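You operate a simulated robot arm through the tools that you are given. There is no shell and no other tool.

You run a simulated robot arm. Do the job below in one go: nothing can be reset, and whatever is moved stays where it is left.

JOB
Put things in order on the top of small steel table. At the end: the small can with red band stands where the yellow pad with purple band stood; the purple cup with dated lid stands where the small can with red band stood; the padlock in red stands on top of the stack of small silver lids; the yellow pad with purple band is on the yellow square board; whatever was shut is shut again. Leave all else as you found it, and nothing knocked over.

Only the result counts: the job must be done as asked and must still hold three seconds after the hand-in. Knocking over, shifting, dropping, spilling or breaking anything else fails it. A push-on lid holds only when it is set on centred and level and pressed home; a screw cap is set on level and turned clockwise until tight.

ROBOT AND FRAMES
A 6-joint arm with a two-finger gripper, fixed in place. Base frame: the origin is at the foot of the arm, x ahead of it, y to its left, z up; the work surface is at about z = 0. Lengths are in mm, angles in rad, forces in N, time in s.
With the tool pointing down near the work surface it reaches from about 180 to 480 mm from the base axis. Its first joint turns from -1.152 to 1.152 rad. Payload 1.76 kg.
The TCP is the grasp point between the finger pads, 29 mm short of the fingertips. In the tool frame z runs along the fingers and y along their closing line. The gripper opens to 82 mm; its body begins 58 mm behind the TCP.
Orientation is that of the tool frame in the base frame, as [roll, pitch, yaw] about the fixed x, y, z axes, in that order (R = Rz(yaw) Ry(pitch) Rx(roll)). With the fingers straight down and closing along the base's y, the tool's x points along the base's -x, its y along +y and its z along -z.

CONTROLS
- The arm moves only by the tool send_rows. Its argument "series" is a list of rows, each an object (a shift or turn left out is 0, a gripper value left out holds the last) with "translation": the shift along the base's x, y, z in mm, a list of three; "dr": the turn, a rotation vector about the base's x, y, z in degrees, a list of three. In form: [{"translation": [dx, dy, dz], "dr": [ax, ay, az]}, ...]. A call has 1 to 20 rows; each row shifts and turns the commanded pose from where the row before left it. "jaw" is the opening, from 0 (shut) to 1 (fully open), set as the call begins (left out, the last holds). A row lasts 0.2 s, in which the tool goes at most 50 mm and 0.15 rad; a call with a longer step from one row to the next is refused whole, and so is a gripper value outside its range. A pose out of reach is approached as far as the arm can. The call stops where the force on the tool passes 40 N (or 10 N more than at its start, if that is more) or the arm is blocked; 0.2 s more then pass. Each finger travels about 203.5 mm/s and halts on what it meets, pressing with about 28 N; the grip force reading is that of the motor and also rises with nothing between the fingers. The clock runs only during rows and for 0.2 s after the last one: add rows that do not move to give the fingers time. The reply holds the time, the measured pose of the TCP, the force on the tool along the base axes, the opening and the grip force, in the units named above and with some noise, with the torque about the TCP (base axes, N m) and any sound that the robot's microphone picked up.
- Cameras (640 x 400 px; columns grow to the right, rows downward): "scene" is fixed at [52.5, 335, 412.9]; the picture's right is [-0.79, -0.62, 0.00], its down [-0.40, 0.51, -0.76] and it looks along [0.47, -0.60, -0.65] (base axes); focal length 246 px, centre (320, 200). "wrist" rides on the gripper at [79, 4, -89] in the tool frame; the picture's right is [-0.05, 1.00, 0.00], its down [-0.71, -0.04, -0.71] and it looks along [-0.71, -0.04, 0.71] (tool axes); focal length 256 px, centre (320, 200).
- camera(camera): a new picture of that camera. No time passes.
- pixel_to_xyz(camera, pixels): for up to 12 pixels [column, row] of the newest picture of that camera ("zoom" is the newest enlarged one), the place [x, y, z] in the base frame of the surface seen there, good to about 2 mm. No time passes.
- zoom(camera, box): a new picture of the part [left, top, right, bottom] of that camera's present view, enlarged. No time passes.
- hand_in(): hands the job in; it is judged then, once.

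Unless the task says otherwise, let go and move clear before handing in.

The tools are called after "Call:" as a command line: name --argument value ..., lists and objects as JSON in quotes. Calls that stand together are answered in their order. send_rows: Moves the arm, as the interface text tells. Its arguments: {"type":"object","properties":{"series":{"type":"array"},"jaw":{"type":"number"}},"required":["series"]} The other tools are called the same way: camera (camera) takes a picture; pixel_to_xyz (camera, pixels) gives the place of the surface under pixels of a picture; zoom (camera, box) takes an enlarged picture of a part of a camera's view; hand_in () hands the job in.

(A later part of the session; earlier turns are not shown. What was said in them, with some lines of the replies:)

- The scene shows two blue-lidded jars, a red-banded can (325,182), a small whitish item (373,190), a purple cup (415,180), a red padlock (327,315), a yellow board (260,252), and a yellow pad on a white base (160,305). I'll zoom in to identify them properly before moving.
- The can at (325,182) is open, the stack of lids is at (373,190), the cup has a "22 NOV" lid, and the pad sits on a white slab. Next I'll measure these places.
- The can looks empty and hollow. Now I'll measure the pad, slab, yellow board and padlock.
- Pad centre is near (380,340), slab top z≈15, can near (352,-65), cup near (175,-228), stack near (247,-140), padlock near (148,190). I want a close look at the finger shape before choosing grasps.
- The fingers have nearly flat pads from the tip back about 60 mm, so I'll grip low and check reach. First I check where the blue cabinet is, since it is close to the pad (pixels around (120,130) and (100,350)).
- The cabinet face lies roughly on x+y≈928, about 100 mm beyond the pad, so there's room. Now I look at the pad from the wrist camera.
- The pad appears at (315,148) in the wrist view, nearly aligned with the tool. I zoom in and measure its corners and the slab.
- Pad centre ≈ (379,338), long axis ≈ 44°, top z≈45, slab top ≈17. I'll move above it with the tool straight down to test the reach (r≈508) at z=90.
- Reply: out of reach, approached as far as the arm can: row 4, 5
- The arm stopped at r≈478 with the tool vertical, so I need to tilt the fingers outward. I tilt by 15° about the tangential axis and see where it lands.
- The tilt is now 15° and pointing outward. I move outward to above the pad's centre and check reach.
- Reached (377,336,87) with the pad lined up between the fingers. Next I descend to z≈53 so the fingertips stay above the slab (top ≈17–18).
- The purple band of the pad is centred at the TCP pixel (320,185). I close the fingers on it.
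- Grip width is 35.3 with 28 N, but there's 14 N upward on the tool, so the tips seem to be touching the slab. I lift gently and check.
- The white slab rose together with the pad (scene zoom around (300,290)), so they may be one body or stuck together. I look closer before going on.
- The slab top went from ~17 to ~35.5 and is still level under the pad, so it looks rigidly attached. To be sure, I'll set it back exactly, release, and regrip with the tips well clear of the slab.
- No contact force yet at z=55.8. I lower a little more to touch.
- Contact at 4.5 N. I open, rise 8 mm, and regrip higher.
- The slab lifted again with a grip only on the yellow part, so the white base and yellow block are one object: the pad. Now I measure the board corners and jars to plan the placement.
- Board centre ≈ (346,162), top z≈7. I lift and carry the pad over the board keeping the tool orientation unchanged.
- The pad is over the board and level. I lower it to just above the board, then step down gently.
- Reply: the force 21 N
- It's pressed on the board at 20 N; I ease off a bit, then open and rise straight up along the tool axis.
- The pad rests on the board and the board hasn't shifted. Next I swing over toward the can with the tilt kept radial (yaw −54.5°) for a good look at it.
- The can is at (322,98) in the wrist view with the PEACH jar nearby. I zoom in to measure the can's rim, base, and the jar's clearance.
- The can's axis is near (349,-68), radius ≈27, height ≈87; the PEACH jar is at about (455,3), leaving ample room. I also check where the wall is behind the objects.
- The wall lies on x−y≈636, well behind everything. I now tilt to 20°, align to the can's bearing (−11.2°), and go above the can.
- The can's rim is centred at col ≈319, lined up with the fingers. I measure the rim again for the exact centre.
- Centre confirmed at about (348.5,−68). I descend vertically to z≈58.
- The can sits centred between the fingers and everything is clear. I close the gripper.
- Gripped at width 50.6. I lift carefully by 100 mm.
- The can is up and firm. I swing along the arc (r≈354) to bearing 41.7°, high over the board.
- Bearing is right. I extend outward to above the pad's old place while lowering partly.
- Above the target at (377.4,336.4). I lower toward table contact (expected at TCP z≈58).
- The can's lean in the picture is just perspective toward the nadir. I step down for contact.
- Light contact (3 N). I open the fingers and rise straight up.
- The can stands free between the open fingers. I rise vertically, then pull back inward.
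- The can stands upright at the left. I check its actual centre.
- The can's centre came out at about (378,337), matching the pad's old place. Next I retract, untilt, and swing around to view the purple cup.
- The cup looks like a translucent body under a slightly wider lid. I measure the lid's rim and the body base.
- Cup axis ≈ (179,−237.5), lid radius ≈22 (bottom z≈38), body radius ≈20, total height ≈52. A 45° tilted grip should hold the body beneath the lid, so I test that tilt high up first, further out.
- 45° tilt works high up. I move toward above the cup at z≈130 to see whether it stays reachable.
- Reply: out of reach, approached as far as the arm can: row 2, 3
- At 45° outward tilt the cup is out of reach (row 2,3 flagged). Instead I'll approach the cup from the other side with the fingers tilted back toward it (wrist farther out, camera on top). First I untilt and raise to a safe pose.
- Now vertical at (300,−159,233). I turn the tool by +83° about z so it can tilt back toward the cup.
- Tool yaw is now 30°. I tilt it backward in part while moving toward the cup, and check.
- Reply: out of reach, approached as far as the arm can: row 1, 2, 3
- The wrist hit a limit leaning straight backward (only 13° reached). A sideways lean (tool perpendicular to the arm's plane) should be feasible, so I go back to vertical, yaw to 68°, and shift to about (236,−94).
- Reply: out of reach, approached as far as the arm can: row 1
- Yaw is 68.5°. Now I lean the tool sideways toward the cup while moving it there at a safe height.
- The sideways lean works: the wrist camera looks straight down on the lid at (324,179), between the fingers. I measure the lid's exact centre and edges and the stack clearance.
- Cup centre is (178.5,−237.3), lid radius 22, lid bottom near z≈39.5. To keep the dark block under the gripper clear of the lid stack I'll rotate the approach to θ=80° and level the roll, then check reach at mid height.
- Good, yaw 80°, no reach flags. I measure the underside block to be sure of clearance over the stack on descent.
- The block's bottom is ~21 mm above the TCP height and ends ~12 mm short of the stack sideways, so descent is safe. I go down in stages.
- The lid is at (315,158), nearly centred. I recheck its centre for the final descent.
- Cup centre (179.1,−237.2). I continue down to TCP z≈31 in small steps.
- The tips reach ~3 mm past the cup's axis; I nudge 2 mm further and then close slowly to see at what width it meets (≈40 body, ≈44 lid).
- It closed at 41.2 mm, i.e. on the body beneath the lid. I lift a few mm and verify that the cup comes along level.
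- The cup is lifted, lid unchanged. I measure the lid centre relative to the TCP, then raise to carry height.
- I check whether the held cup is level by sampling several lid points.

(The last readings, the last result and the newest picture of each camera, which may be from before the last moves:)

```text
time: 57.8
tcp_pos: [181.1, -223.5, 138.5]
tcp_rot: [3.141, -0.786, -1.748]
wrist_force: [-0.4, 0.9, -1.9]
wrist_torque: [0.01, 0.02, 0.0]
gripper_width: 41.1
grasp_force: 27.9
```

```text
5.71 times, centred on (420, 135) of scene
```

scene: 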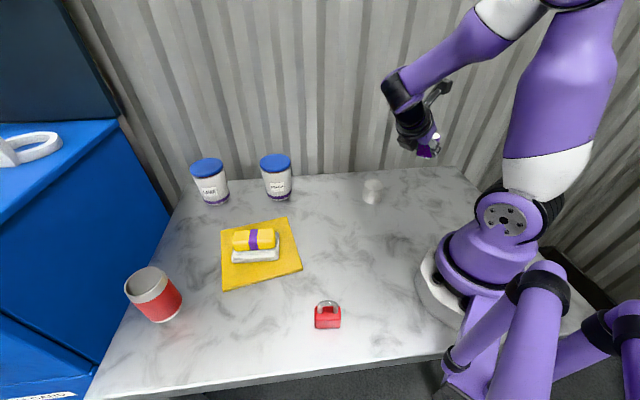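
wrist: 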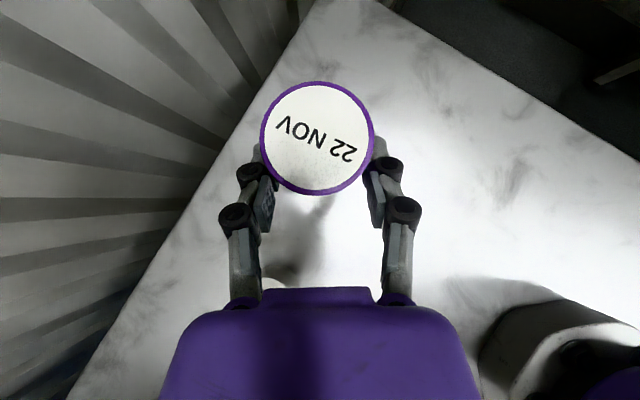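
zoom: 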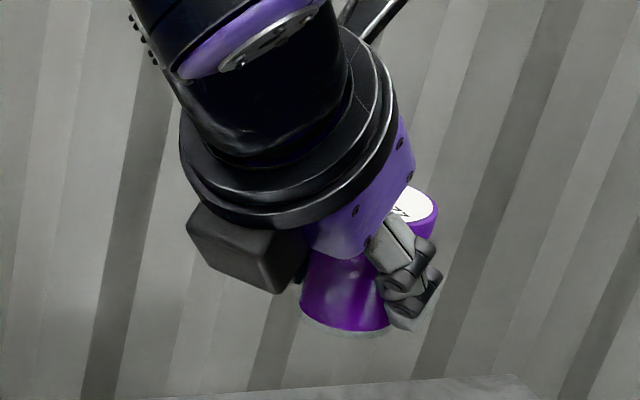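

The lid reads level at z≈160 everywhere, and the cup bottom is ≈30 mm below the TCP. I carry it to above the can's old place (348.5,−68), turning the tool by +34.5° on the way.

Call:
send_rows --series '[{"translation": [20.2, 21.3, 0], "dr": [0, 0, 4.31]}, {"translation": [20.2, 21.3, 0], "dr": [0, 0, 4.31]}, {"translation": [20.2, 21.3, 0], "dr": [0, 0, 4.31]}, {"translation": [20.2, 21.3, 0], "dr": [0, 0, 4.31]}, {}]'

Call:
send_rows --series '[{"translation": [20.2, 21.3, 0], "dr": [0, 0, 4.31]}, {"translation": [20.2, 21.3, 0], "dr": [0, 0, 4.31]}, {"translation": [20.2, 21.3, 0], "dr": [0, 0, 4.31]}, {"translation": [20.2, 21.3, 0], "dr": [0, 0, 4.31]}, {}]'

Call:
camera --camera "wrist"

Call:
camera --camera "scene"

```text
time: 59.0
tcp_pos: [262.4, -137.9, 138.4]
tcp_rot: [-3.141, -0.784, -1.446]
wrist_force: [0.8, -0.9, 0.1]
wrist_torque: [0.01, 0.01, 0.01]
gripper_width: 41.0
grasp_force: 27.9
```

```text
time: 60.2
tcp_pos: [343.3, -52.7, 138.3]
tcp_rot: [3.141, -0.783, -1.142]
wrist_force: [0.5, 0.1, -0.1]
wrist_torque: [0.01, 0.0, 0.0]
gripper_width: 41.2
grasp_force: 28.1
```

```text
taken
```

wrist: 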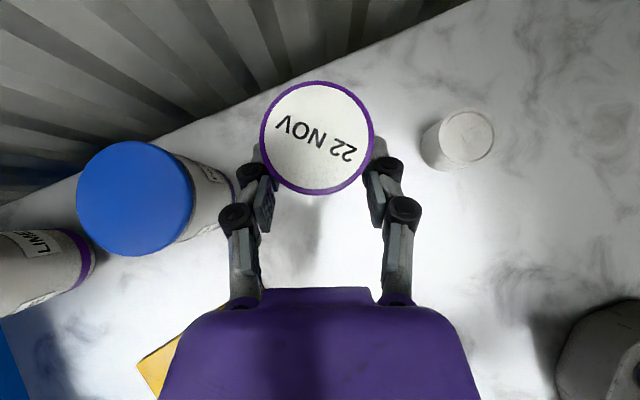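

```text
taken
```

scene: 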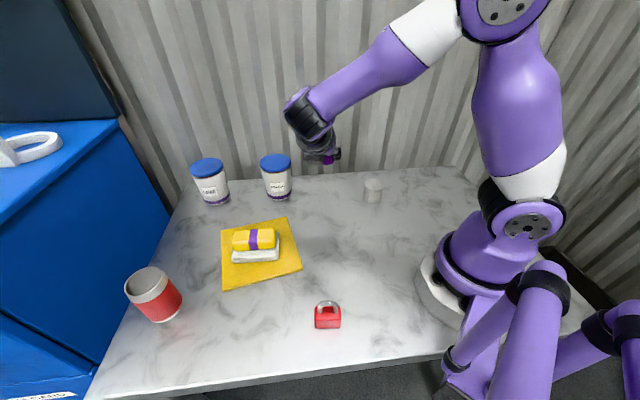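

Above the can's old place, with PEACH jar clear to the left. I check the lid centre, then descend.

Call:
pixel_to_xyz --camera "wrist" --pixels '[[317, 138], [317, 90], [317, 185], [270, 138], [362, 138]]'

Call:
send_rows --series '[{"translation": [0, 0, -25]}, {"translation": [0, 0, -25]}, {"translation": [0, 0, -25]}, {"translation": [0, 0, -15]}, {"translation": [0, 0, -8]}, {}]'

Call:
camera --camera "wrist"

Call:
zoom --camera "scene" --box '[260, 110, 400, 220]'

```text
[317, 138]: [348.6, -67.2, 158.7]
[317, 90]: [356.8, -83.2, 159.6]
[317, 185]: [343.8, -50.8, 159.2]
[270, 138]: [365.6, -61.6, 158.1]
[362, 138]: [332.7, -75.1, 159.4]
```

```text
time: 61.6
tcp_pos: [343.3, -51.8, 40.6]
tcp_rot: [3.141, -0.783, -1.145]
wrist_force: [0.0, 0.2, -0.7]
wrist_torque: [-0.01, -0.01, -0.04]
gripper_width: 41.1
grasp_force: 27.9
```

```text
taken
```

wrist: 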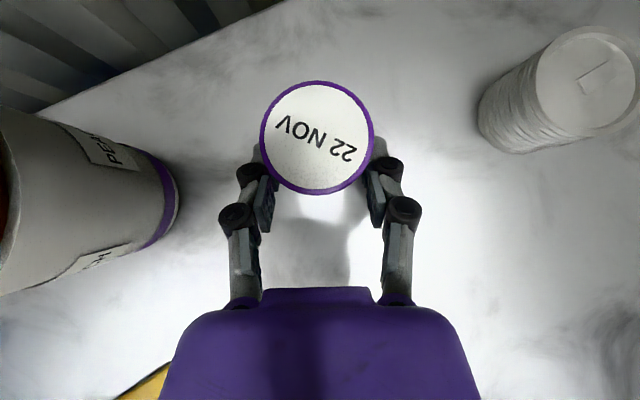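

```text
3.64 times, centred on (330, 165) of scene
```

zoom: 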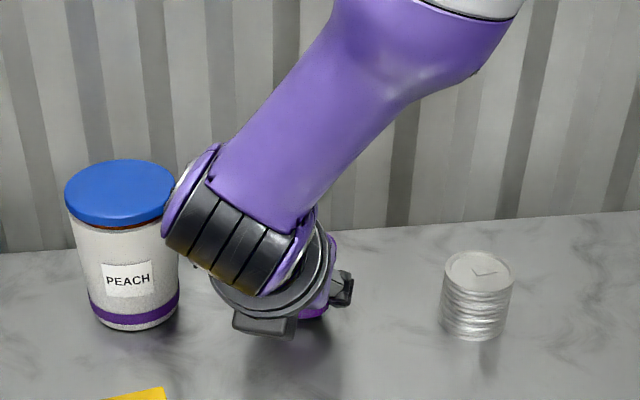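

TCP at z=40.6; table contact is expected at ≈30.3. I lower in fine steps.

Call:
send_rows --series '[{"translation": [0, 0, -5]}, {"translation": [0, 0, -3]}, {}]'

Call:
send_rows --series '[{"translation": [0, 0, -1.2]}, {}]'

Call:
send_rows --series '[{"translation": [0, 0, -1]}, {}]'

```text
time: 62.4
tcp_pos: [343.9, -51.9, 31.6]
tcp_rot: [-3.141, -0.783, -1.144]
wrist_force: [0.4, -0.2, -0.9]
wrist_torque: [0.01, 0.0, 0.02]
gripper_width: 41.2
grasp_force: 28.3
```

```text
time: 63.0
tcp_pos: [343.2, -52.4, 32.0]
tcp_rot: [-3.14, -0.784, -1.146]
wrist_force: [-2.2, -0.6, 6.7]
wrist_torque: [-0.04, -0.12, -0.04]
gripper_width: 40.9
grasp_force: 27.9
```

```text
time: 63.6
tcp_pos: [343.8, -52.3, 29.2]
tcp_rot: [-3.14, -0.785, -1.146]
wrist_force: [-0.8, -1.9, 19.4]
wrist_torque: [-0.34, -0.17, -0.01]
gripper_width: 40.9
grasp_force: 27.9
```

Contact confirmed (19 N). I ease back 1 mm and open the fingers.

Call:
send_rows --series '[{"translation": [0, 0, 1]}, {}]'

Call:
send_rows --jaw 1 --series '[{}, {}, {}]'

Call:
camera --camera "wrist"

```text
time: 64.2
tcp_pos: [343.6, -51.9, 29.8]
tcp_rot: [-3.141, -0.782, -1.144]
wrist_force: [2.4, -2.4, 10.8]
wrist_torque: [-0.33, -0.27, 0.0]
gripper_width: 41.2
grasp_force: 27.6
```

```text
time: 65.0
tcp_pos: [343.8, -52.5, 29.7]
tcp_rot: [3.141, -0.784, -1.146]
wrist_force: [0.3, 0.8, 0.9]
wrist_torque: [0.02, 0.04, -0.01]
gripper_width: 82.1
grasp_force: 0.1
```

```text
taken
```

wrist: 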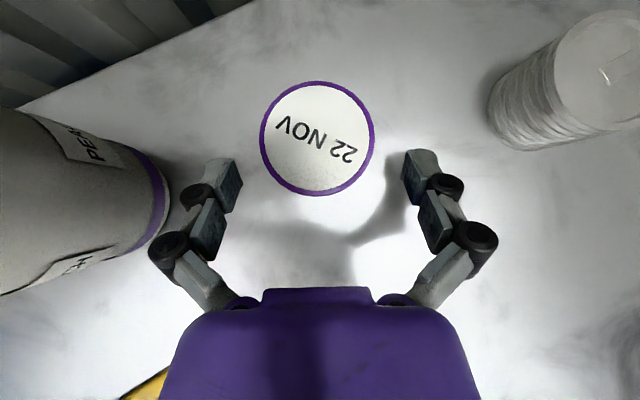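

The cup stands free. I rise straight up, clear of the lid.

Call:
send_rows --series '[{"translation": [0, 0, 10]}, {"translation": [0, 0, 20]}, {"translation": [0, 0, 25]}, {"translation": [0, 0, 25]}, {"translation": [0, 0, 25]}, {"translation": [0, 0, 25]}, {}]'

Call:
camera --camera "wrist"

Call:
camera --camera "scene"

```text
time: 66.6
tcp_pos: [343.1, -52.2, 160.4]
tcp_rot: [3.141, -0.786, -1.144]
wrist_force: [-0.7, 0.1, -0.4]
wrist_torque: [-0.06, -0.01, -0.04]
gripper_width: 82.1
grasp_force: 0.2
```

```text
taken
```

wrist: 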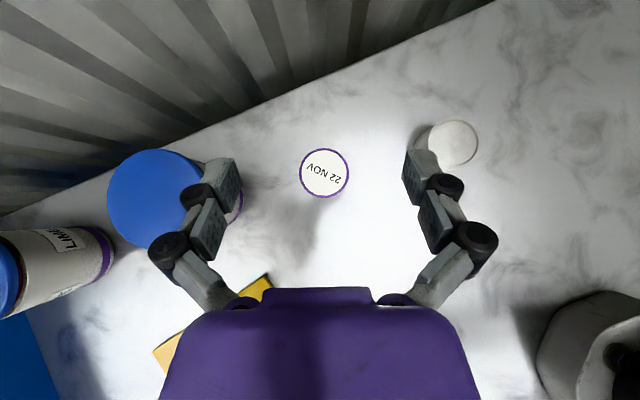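

```text
taken
```

scene: 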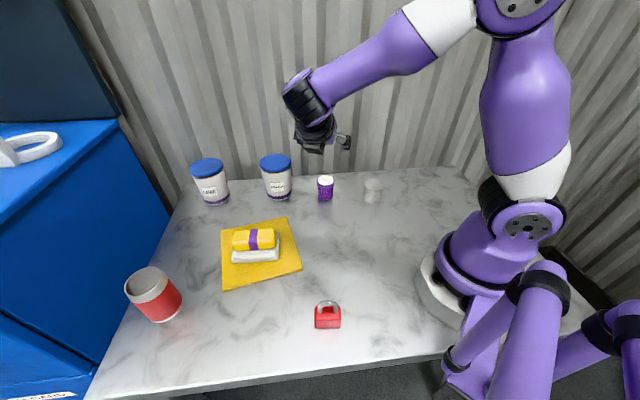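

The cup with its lid now stands where the can was. Next I untilt the tool and move toward the padlock for a look.

Call:
pixel_to_xyz --camera "wrist" --pixels '[[324, 173], [304, 173], [344, 173], [324, 153], [324, 193], [452, 143], [452, 125], [452, 160], [435, 143], [470, 143]]'

Call:
send_rows --series '[{"translation": [-8.8, 20, 8], "dr": [6.83, 3.11, 0]}, {"translation": [-8.8, 20, 8], "dr": [6.83, 3.11, 0]}, {"translation": [-8.8, 20, 8], "dr": [6.83, 3.11, 0]}, {"translation": [-8.8, 20, 8], "dr": [6.83, 3.11, 0]}, {"translation": [-8.8, 20, 8], "dr": [6.83, 3.11, 0]}, {"translation": [-8.8, 20, 8], "dr": [6.83, 3.11, 0]}, {}]'

```text
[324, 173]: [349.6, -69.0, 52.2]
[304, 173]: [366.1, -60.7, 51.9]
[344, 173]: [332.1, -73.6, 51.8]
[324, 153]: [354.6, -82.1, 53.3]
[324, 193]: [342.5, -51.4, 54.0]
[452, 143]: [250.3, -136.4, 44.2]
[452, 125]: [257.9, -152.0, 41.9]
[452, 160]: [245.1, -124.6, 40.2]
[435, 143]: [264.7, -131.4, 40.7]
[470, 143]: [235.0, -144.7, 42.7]
```

```text
time: 68.2
tcp_pos: [291.7, 67.2, 209.0]
tcp_rot: [3.139, 0.004, -1.147]
wrist_force: [-0.3, 0.0, 0.6]
wrist_torque: [0.02, -0.01, 0.01]
gripper_width: 81.9
grasp_force: 0.1
```

Cup centre checks at (349,−68), and the stack centre is (250,−138), top z≈42. Now I swing to above the padlock with the yaw turned to about 36.6°, matching its body.

Call:
send_rows --series '[{"translation": [-14.4, 12.3, -5], "dr": [0, 0, -7.77]}, {"translation": [-14.4, 12.3, -5], "dr": [0, 0, -7.77]}, {"translation": [-14.4, 12.3, -5], "dr": [0, 0, -7.77]}, {"translation": [-14.4, 12.3, -5], "dr": [0, 0, -7.77]}, {"translation": [-14.4, 12.3, -5], "dr": [0, 0, -7.77]}, {"translation": [-14.4, 12.3, -5], "dr": [0, 0, -7.77]}, {"translation": [-14.4, 12.3, -5], "dr": [0, 0, -7.77]}, {"translation": [-14.4, 12.3, -5], "dr": [0, 0, -7.77]}, {"translation": [-14.4, 12.3, -5], "dr": [0, 0, -7.77]}, {"translation": [-14.4, 12.3, -5], "dr": [0, 0, -7.77]}, {}]'

Call:
camera --camera "wrist"

Call:
camera --camera "scene"

```text
time: 70.6
tcp_pos: [146.1, 191.4, 157.8]
tcp_rot: [3.141, 0.004, -2.501]
wrist_force: [-0.5, -0.5, -1.0]
wrist_torque: [0.0, -0.01, -0.01]
gripper_width: 82.2
grasp_force: 0.1
```

```text
taken
```

wrist: 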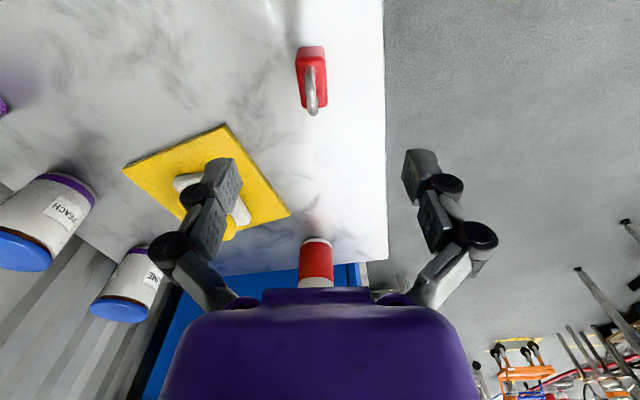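

```text
taken
```

scene: 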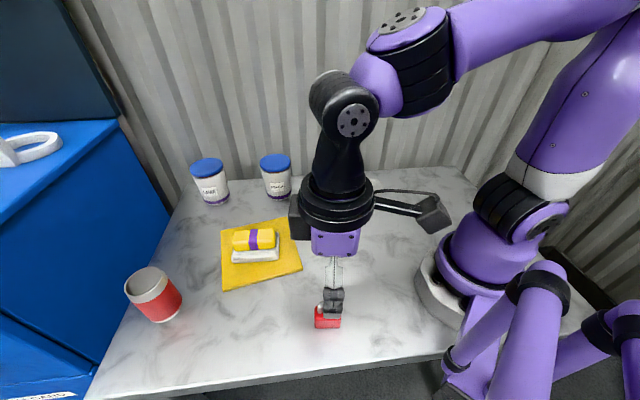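

The padlock is at (312,78) in the wrist view, well aligned. I zoom and measure its body.

Call:
zoom --camera "wrist" --box '[272, 30, 352, 130]'

```text
4.00 times, centred on (312, 80) of wrist
```

zoom: 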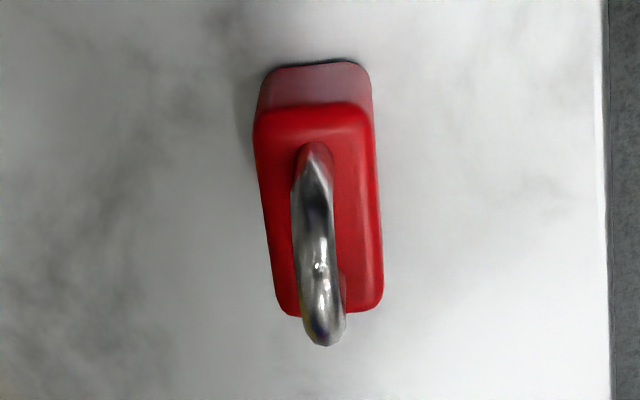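

Call:
pixel_to_xyz --camera "zoom" --pixels '[[258, 125], [370, 120], [278, 305], [380, 300], [315, 110], [318, 75], [262, 200], [376, 200], [290, 200], [355, 200], [318, 260], [325, 335]]'

```text
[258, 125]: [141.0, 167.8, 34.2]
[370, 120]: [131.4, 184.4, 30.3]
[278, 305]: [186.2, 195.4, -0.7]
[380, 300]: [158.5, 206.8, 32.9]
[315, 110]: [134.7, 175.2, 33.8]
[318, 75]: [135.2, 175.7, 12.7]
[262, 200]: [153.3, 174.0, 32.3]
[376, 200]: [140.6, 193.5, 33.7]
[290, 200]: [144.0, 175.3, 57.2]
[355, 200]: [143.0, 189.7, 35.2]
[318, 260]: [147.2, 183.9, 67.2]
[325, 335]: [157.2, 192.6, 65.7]
```

Padlock body centre ≈ (150.5,188), ~23 mm thick, ~36 wide, 33 tall, long axis ≈38°. I correct yaw by 1.5° and descend to grip its body faces.

Call:
send_rows --series '[{"translation": [4.4, -3.4, -20], "dr": [0, 0, 1.5]}, {"translation": [0, 0, -20]}, {"translation": [0, 0, -20]}, {}]'

Call:
camera --camera "wrist"

```text
time: 71.6
tcp_pos: [150.9, 186.9, 98.9]
tcp_rot: [3.14, 0.003, -2.475]
wrist_force: [-0.3, 0.3, 0.1]
wrist_torque: [-0.02, 0.0, 0.05]
gripper_width: 81.6
grasp_force: 0.1
```

```text
taken
```

wrist: 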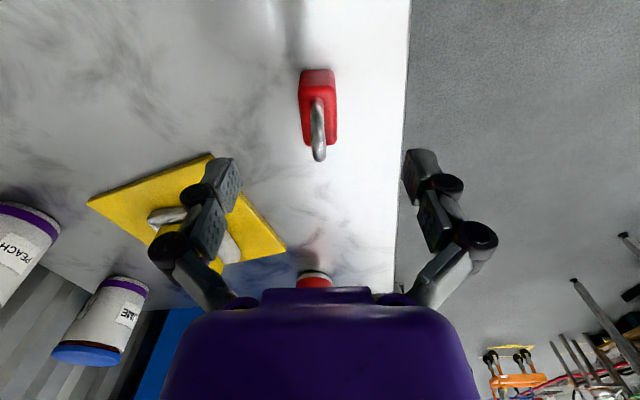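

Well aligned. I go down to z≈34 with a 1 mm sideways trim.

Call:
send_rows --series '[{"translation": [0.7, -0.9, -20]}, {"translation": [0, 0, -20]}, {"translation": [0, 0, -15]}, {"translation": [0, 0, -9.5]}, {}]'

Call:
camera --camera "wrist"

Call:
zoom --camera "scene" --box '[280, 250, 380, 340]'

```text
time: 72.8
tcp_pos: [151.8, 187.0, 35.3]
tcp_rot: [3.14, 0.002, -2.475]
wrist_force: [-1.2, -0.5, 0.6]
wrist_torque: [0.0, 0.0, -0.01]
gripper_width: 81.9
grasp_force: 0.0
```

```text
taken
```

wrist: 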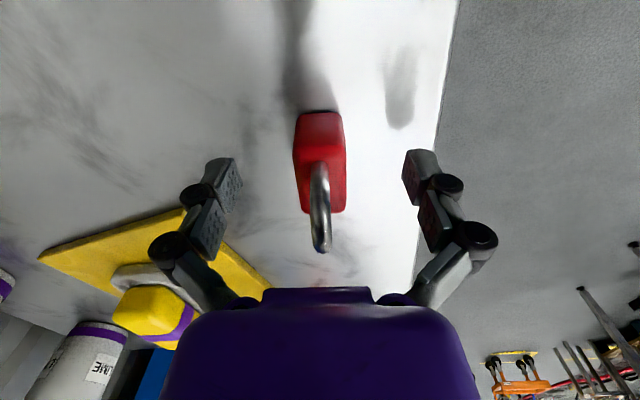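

```text
4.44 times, centred on (330, 295) of scene
```

zoom: 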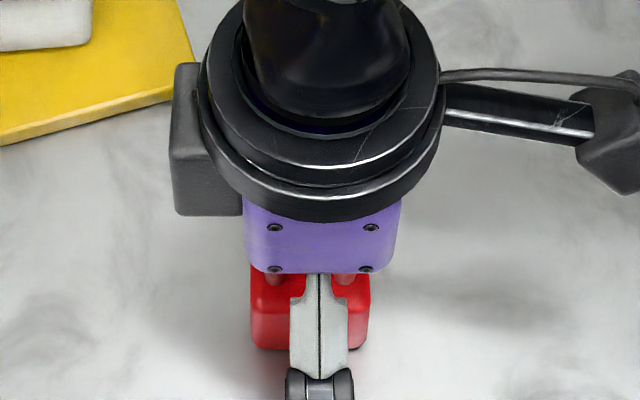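

The padlock is centred between the fingers. I close on its body.

Call:
send_rows --jaw 0 --series '[{}, {}, {}, {}]'

Call:
camera --camera "wrist"

```text
time: 73.8
tcp_pos: [151.4, 186.5, 34.9]
tcp_rot: [3.14, 0.004, -2.475]
wrist_force: [2.3, 1.4, 9.5]
wrist_torque: [-0.04, -0.12, 0.0]
gripper_width: 23.1
grasp_force: 28.5
```

```text
taken
```

wrist: 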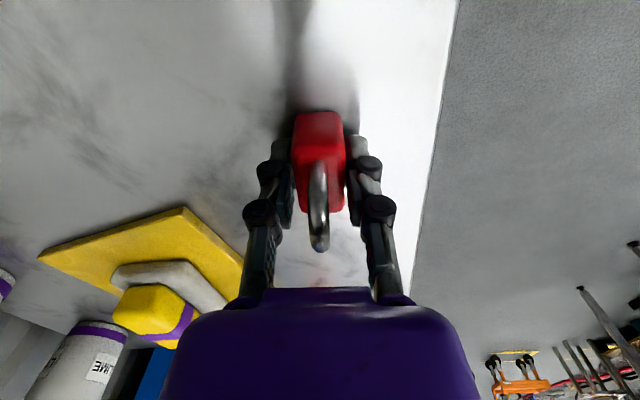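

Gripped at 23.1 mm. I lift carefully and check it follows level.

Call:
send_rows --series '[{"translation": [0, 0, 4]}, {"translation": [0, 0, 8]}, {"translation": [0, 0, 16]}, {"translation": [0, 0, 25]}, {"translation": [0, 0, 25]}, {"translation": [0, 0, 25]}, {"translation": [0, 0, 20]}, {}]'

Call:
camera --camera "wrist"

Call:
camera --camera "scene"

```text
time: 75.6
tcp_pos: [150.6, 186.1, 157.3]
tcp_rot: [3.14, 0.001, -2.474]
wrist_force: [-0.4, 0.0, -1.4]
wrist_torque: [-0.01, 0.01, 0.01]
gripper_width: 23.1
grasp_force: 28.2
```

```text
taken
```

wrist: 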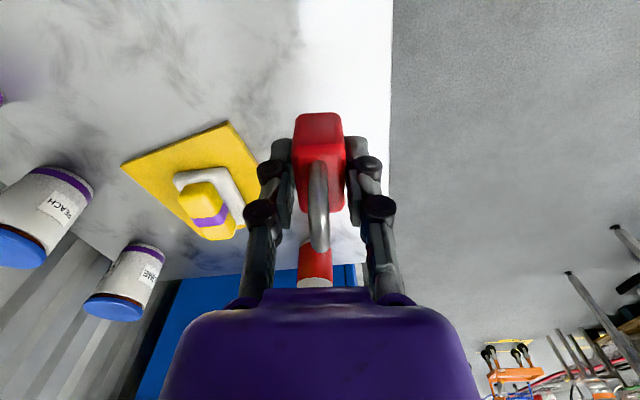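

```text
taken
```

scene: 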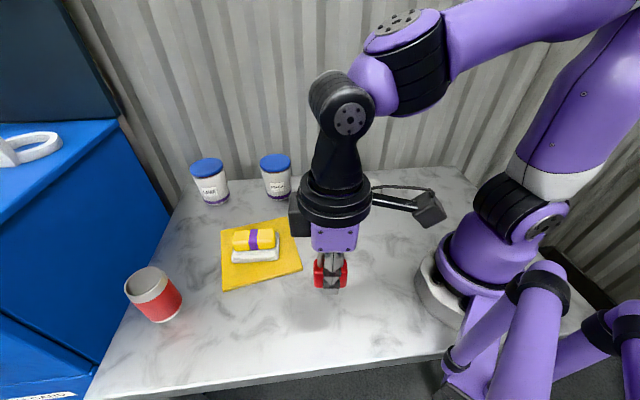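

The padlock is held level. I swing it along an arc toward the stack, stopping short to view the stack's top.

Call:
send_rows --series '[{"translation": [27.8, -19.8, 0], "dr": [0, 0, -6.72]}, {"translation": [25.2, -23.8, 0], "dr": [0, 0, -6.72]}, {"translation": [21.9, -27.6, 0], "dr": [0, 0, -6.72]}, {"translation": [18.3, -31.0, 0], "dr": [0, 0, -6.72]}, {"translation": [13.8, -33.8, 0], "dr": [0, 0, -6.72]}, {"translation": [9.0, -36.1, 0], "dr": [0, 0, -6.72]}, {"translation": [4.0, -37.7, 0], "dr": [0, 0, -6.72]}, {"translation": [-1.4, -38.5, 0], "dr": [0, 0, -6.72]}, {}]'

Call:
camera --camera "wrist"

Call:
zoom --camera "scene" --box '[340, 170, 400, 210]'

```text
time: 77.6
tcp_pos: [269.9, -61.5, 158.4]
tcp_rot: [3.139, 0.0, 2.868]
wrist_force: [0.5, -0.6, -0.5]
wrist_torque: [0.03, 0.0, -0.02]
gripper_width: 23.1
grasp_force: 28.2
```

```text
taken
```

wrist: 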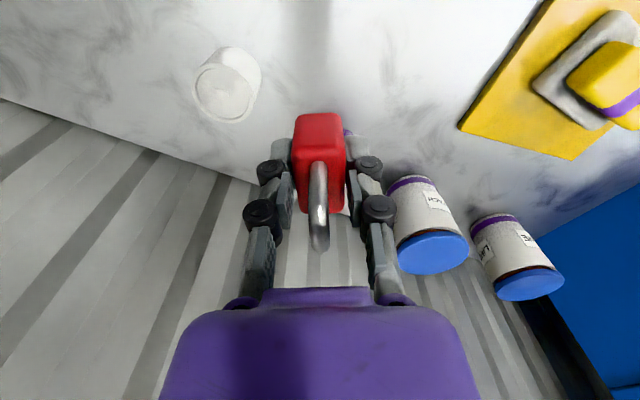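

```text
10.00 times, centred on (370, 190) of scene
```

zoom: 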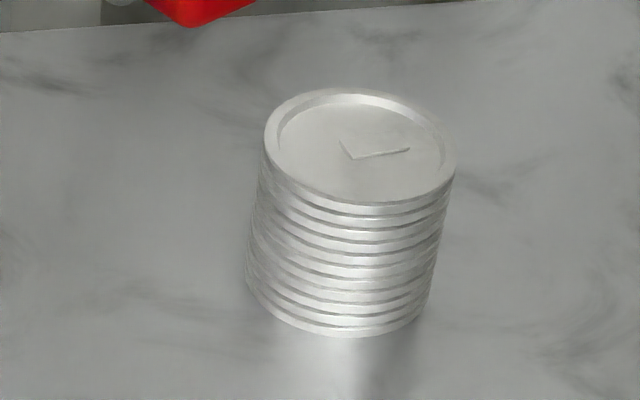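

The stack's top has a shallow rim and small mark. I re-measure its centre from here and from the scene.

Call:
zoom --camera "wrist" --box '[180, 35, 280, 135]'

Call:
pixel_to_xyz --camera "wrist" --pixels '[[195, 92], [253, 95], [225, 66], [222, 120], [225, 93], [205, 75], [245, 112], [207, 112], [243, 74]]'

Call:
pixel_to_xyz --camera "scene" --pixels '[[373, 181], [365, 184], [383, 187], [373, 189], [374, 185], [371, 203], [372, 196]]'

```text
4.00 times, centred on (230, 85) of wrist
```

zoom: 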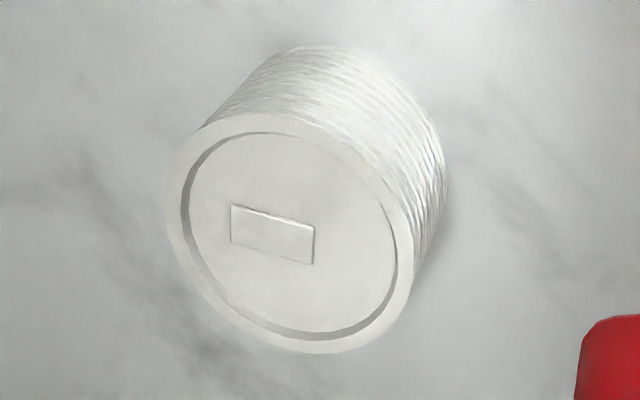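

```text
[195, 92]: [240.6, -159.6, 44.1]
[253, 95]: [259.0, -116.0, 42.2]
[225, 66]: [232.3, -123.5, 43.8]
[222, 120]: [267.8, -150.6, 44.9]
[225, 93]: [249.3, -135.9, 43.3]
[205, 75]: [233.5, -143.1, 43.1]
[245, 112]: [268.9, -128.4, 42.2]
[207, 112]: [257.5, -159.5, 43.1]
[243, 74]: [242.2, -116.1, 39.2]
```

```text
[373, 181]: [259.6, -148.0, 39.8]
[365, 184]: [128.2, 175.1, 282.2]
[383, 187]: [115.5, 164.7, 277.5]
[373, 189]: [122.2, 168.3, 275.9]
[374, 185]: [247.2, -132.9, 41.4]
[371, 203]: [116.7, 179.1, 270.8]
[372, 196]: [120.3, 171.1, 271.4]
```

Stack centre ≈ (250.2,−137.2), top z≈43.5. I also measure the padlock's body relative to the TCP so it lands centred.

Call:
zoom --camera "wrist" --box '[280, 100, 360, 220]'

Call:
pixel_to_xyz --camera "wrist" --pixels '[[320, 155], [305, 155], [336, 155], [320, 120], [298, 140], [342, 140], [303, 205], [338, 205], [319, 145], [343, 180], [297, 180], [319, 240]]'

```text
3.33 times, centred on (320, 160) of wrist
```

zoom: 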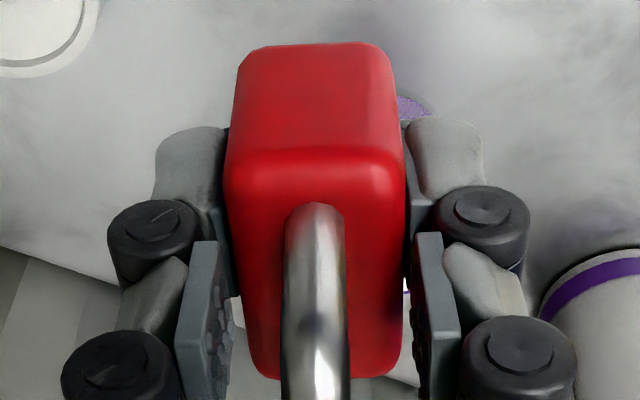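

```text
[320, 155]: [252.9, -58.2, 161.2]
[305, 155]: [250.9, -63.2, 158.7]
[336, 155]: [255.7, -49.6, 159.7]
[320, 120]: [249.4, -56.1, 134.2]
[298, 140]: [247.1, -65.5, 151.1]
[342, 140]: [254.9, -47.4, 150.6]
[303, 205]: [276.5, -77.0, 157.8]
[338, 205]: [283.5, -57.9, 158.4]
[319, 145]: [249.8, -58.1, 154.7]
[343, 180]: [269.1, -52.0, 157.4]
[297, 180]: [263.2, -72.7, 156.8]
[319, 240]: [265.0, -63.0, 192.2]
```

The padlock's centre is ≈3 mm inward of the TCP. I move so it's centred over the stack and lower partway.

Call:
send_rows --series '[{"translation": [-8.55, -38.35, 0], "dr": [0, 0, -6.72]}, {"translation": [-8.55, -38.35, 0], "dr": [0, 0, -6.72]}, {"translation": [0, 0, -20]}, {"translation": [0, 0, -20]}, {"translation": [0, 0, -15]}, {}]'

Call:
camera --camera "wrist"

Call:
zoom --camera "scene" --box '[320, 130, 430, 220]'

```text
time: 79.0
tcp_pos: [253.8, -138.2, 102.6]
tcp_rot: [3.14, 0.001, 2.636]
wrist_force: [-0.9, -0.1, -0.8]
wrist_torque: [-0.03, -0.01, 0.0]
gripper_width: 23.3
grasp_force: 28.1
```

```text
taken
```

wrist: 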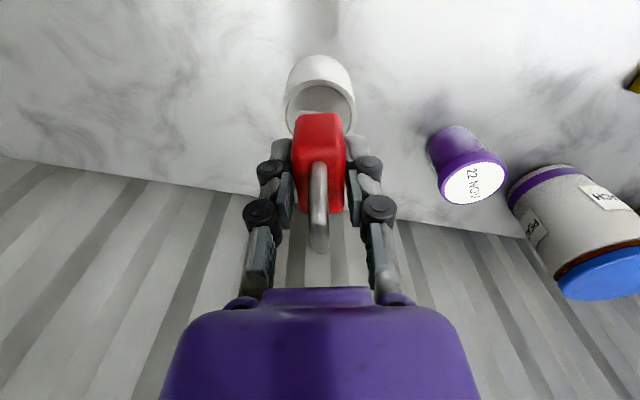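

```text
4.44 times, centred on (375, 175) of scene
```

zoom: 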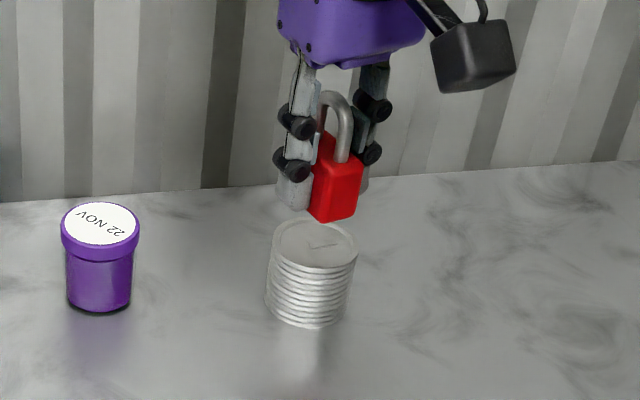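

I check the padlock's horizontal position against the stack using the scene view (padlock near zoom (335,190)).

Call:
zoom --camera "scene" --box '[355, 145, 405, 205]'

```text
6.67 times, centred on (380, 175) of scene
```

zoom: 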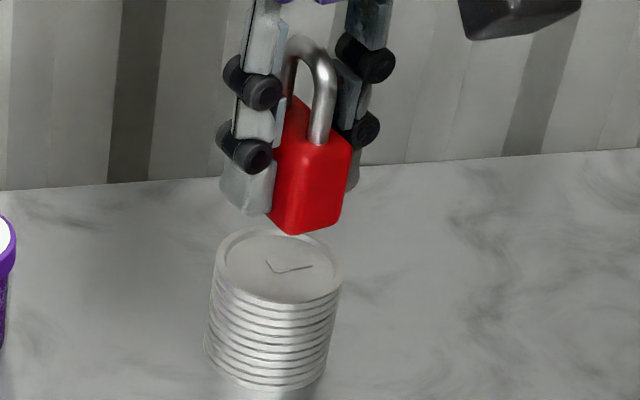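

Call:
pixel_to_xyz --camera "zoom" --pixels '[[292, 230], [338, 220], [275, 215], [315, 190], [340, 190], [300, 150], [348, 155], [290, 195], [278, 262], [222, 262], [335, 268], [276, 300]]'

```text
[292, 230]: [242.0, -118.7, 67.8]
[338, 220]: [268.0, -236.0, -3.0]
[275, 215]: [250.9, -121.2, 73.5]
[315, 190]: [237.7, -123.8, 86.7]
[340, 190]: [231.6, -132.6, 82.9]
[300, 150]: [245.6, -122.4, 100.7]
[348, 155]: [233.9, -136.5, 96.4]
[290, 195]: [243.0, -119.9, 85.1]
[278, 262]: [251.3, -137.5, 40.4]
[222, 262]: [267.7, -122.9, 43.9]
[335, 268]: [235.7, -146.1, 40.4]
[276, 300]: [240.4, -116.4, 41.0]
```

Lateral alignment looks right in the wrist view (both centred at col 320). I check the radial alignment with wrist samples.

Call:
pixel_to_xyz --camera "wrist" --pixels '[[320, 120], [320, 130], [320, 140], [310, 130], [332, 130], [305, 208], [335, 208], [308, 200], [333, 200], [320, 92], [288, 100], [353, 100]]'

```text
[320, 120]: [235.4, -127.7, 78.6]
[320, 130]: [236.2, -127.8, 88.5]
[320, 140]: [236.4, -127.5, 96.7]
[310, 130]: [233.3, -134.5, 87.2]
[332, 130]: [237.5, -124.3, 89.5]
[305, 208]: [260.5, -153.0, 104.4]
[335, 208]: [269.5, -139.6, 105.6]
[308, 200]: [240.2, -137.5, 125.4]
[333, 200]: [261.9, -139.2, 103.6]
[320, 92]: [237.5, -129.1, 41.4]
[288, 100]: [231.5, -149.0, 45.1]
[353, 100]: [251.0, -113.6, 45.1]
```

Padlock centre ≈ (251,−137.3), within 1 mm of the stack centre. I lower slowly to contact (expected TCP z≈78.5).

Call:
send_rows --series '[{"translation": [-0.5, 0, -10]}, {"translation": [0, 0, -6]}, {"translation": [0, 0, -3]}, {}]'

Call:
send_rows --series '[{"translation": [0, 0, -2]}, {}]'

Call:
send_rows --series '[{"translation": [0, 0, -1.5]}, {}]'

```text
time: 80.0
tcp_pos: [253.3, -138.9, 83.3]
tcp_rot: [3.14, 0.001, 2.635]
wrist_force: [0.0, 0.2, -0.1]
wrist_torque: [0.01, -0.03, 0.0]
gripper_width: 23.2
grasp_force: 27.9
```

```text
time: 80.6
tcp_pos: [252.7, -138.7, 81.4]
tcp_rot: [3.139, 0.001, 2.636]
wrist_force: [-0.7, -0.5, -1.9]
wrist_torque: [-0.02, 0.01, -0.02]
gripper_width: 23.1
grasp_force: 27.9
```

```text
time: 81.2
tcp_pos: [253.7, -138.4, 80.5]
tcp_rot: [3.14, 0.002, 2.636]
wrist_force: [0.4, 0.0, -0.3]
wrist_torque: [0.01, -0.03, -0.02]
gripper_width: 23.4
grasp_force: 27.5
```

No contact yet at z=80.5. I keep stepping down by 1 mm.

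Call:
send_rows --series '[{"translation": [0, 0, -1]}, {}]'

Call:
send_rows --series '[{"translation": [0, 0, -0.8]}, {}]'

```text
time: 81.8
tcp_pos: [252.3, -138.1, 78.4]
tcp_rot: [3.141, 0.002, 2.635]
wrist_force: [0.1, 0.1, -0.7]
wrist_torque: [-0.02, 0.02, 0.01]
gripper_width: 23.1
grasp_force: 28.3
```

```text
time: 82.4
tcp_pos: [252.2, -138.4, 78.4]
tcp_rot: [3.141, 0.003, 2.636]
wrist_force: [-2.5, 1.5, 17.0]
wrist_torque: [0.08, 0.22, 0.01]
gripper_width: 23.3
grasp_force: 27.7
```

Contact at 17 N. I back off 0.7 mm and look before letting go.

Call:
send_rows --series '[{"translation": [0, 0, 0.7]}, {}]'

Call:
zoom --camera "scene" --box '[350, 150, 400, 210]'

Call:
camera --camera "wrist"

```text
time: 83.0
tcp_pos: [252.7, -138.3, 77.3]
tcp_rot: [3.138, 0.003, 2.635]
wrist_force: [0.8, -1.5, 4.4]
wrist_torque: [-0.06, -0.04, -0.01]
gripper_width: 23.3
grasp_force: 28.2
```

```text
6.67 times, centred on (375, 180) of scene
```

zoom: 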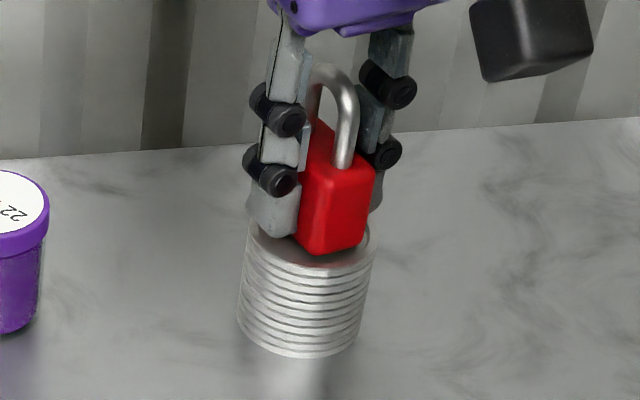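

```text
taken
```

wrist: 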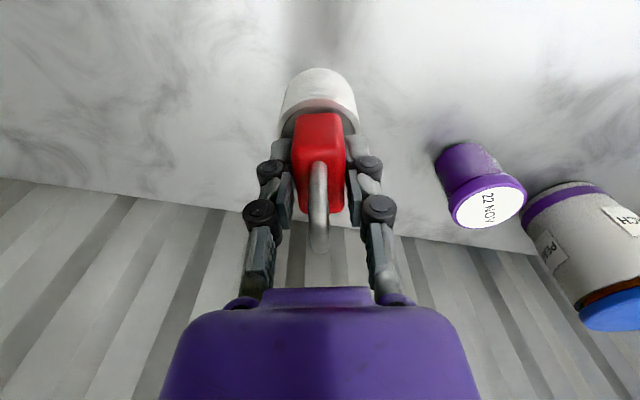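

The padlock sits on the stack with its near corner just inside the rim as expected for a centred position. I open the fingers gently.

Call:
send_rows --jaw 0.7 --series '[{}, {}, {}, {}]'

Call:
camera --camera "wrist"

Call:
zoom --camera "scene" --box '[350, 150, 400, 210]'

```text
time: 84.0
tcp_pos: [252.3, -138.7, 77.8]
tcp_rot: [3.14, 0.002, 2.636]
wrist_force: [-0.2, -0.4, 0.0]
wrist_torque: [0.0, -0.02, 0.0]
gripper_width: 57.3
grasp_force: 0.0
```

```text
taken
```

wrist: 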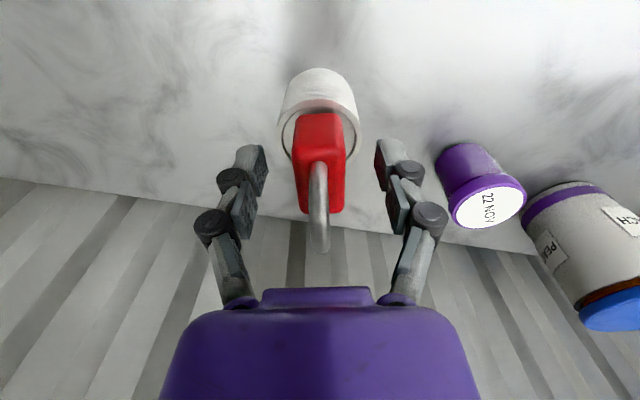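

```text
6.67 times, centred on (375, 180) of scene
```

zoom: 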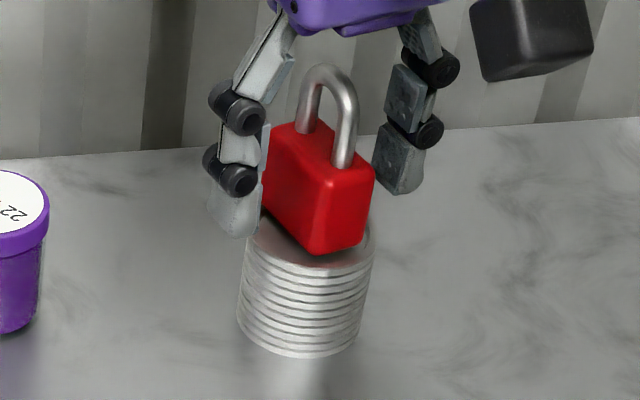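

The padlock stands alone on the stack and didn't move. I rise vertically until clear of the shackle, then withdraw inward.

Call:
send_rows --series '[{"translation": [0, 0, 10]}, {"translation": [0, 0, 20]}, {"translation": [0, 0, 30]}, {"translation": [0, 0, 35]}, {"translation": [0, 0, 35]}, {"translation": [-10, 30, 15]}, {"translation": [-5, 40, 0]}, {"translation": [0, 40, 0]}, {}]'

Call:
camera --camera "scene"

Call:
camera --camera "wrist"

```text
time: 86.0
tcp_pos: [237.5, -27.8, 223.9]
tcp_rot: [3.14, 0.002, 2.635]
wrist_force: [0.3, 0.3, -0.1]
wrist_torque: [0.0, -0.01, 0.0]
gripper_width: 57.5
grasp_force: 0.1
```

```text
taken
```

scene: 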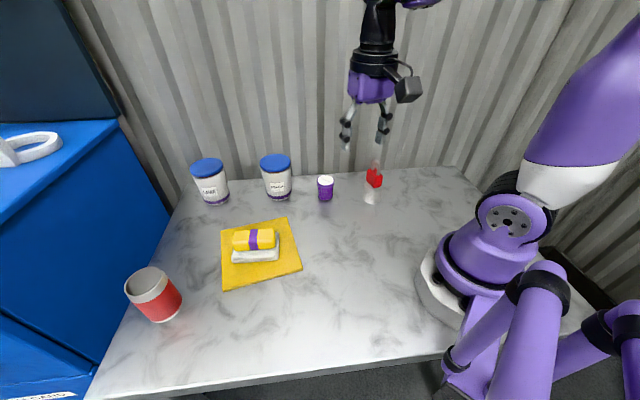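

```text
taken
```

wrist: 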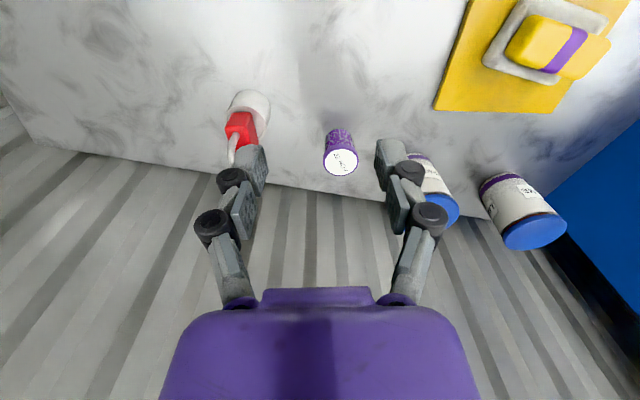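

Everything appears in place. I zoom over each area for a final check.

Call:
zoom --camera "scene" --box '[300, 150, 420, 220]'

Call:
zoom --camera "scene" --box '[110, 210, 310, 335]'

Call:
pixel_to_xyz --camera "scene" --pixels '[[222, 231], [287, 219], [301, 269], [223, 288], [255, 238], [374, 178]]'

```text
5.33 times, centred on (360, 185) of scene
```

zoom: 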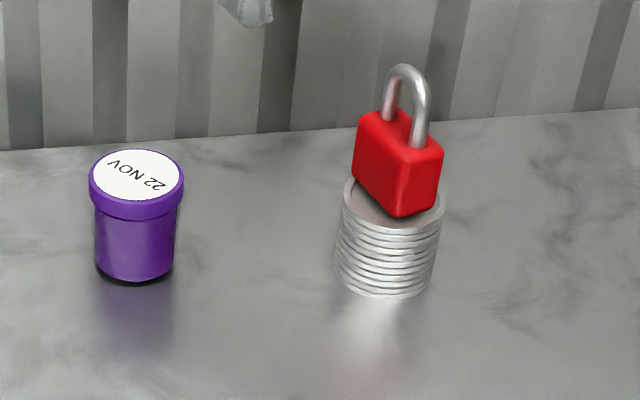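

```text
3.20 times, centred on (210, 272) of scene
```

zoom: 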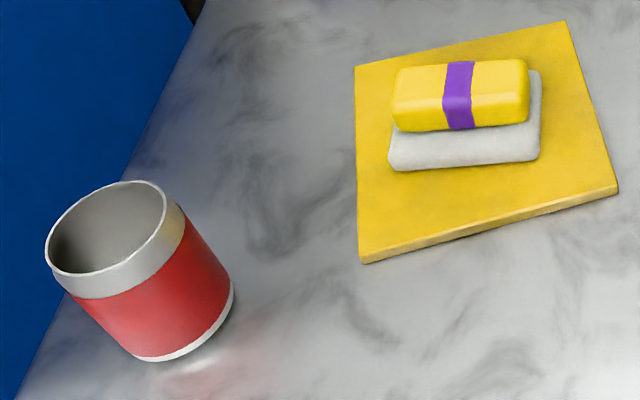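

```text
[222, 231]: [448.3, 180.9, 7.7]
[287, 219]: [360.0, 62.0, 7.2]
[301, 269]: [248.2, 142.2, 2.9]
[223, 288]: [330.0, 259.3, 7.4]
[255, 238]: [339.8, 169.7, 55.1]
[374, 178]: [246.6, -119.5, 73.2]
```

The final zooms show all four results in place: the cup (lid on) at the can's old spot, the padlock centred on the lid stack, the can at the pad's old spot, and the pad within the unmoved board. The arm is clear, so I hand in.

Call:
hand_in

```text
The job is handed in.
```

The job is handed in. The last pictures showed everything where you asked, with nothing knocked over:

- **Can with red band:** it stands upright where the yellow pad stood. Its centre measured about (378, 337), against about (379, 338) for the pad.
- **Purple cup with dated lid:** it stands where the can stood, at about (349, −68). I gripped it by the body below the lid, and the lid stayed on and level throughout.
- **Padlock in red:** it stands centred on the stack of small silver lids. It did not move when I let go.
- **Yellow pad with purple band:** it lies on the yellow square board, fully inside the edges, and the board did not shift.

The white slab under the yellow pad came up with it both times I lifted it, even when I gripped only the yellow part. I took the two as one object, so the slab went onto the board with the pad and the can stands directly on the table.

The two jars were not touched, and the arm was clear of everything when I handed in.
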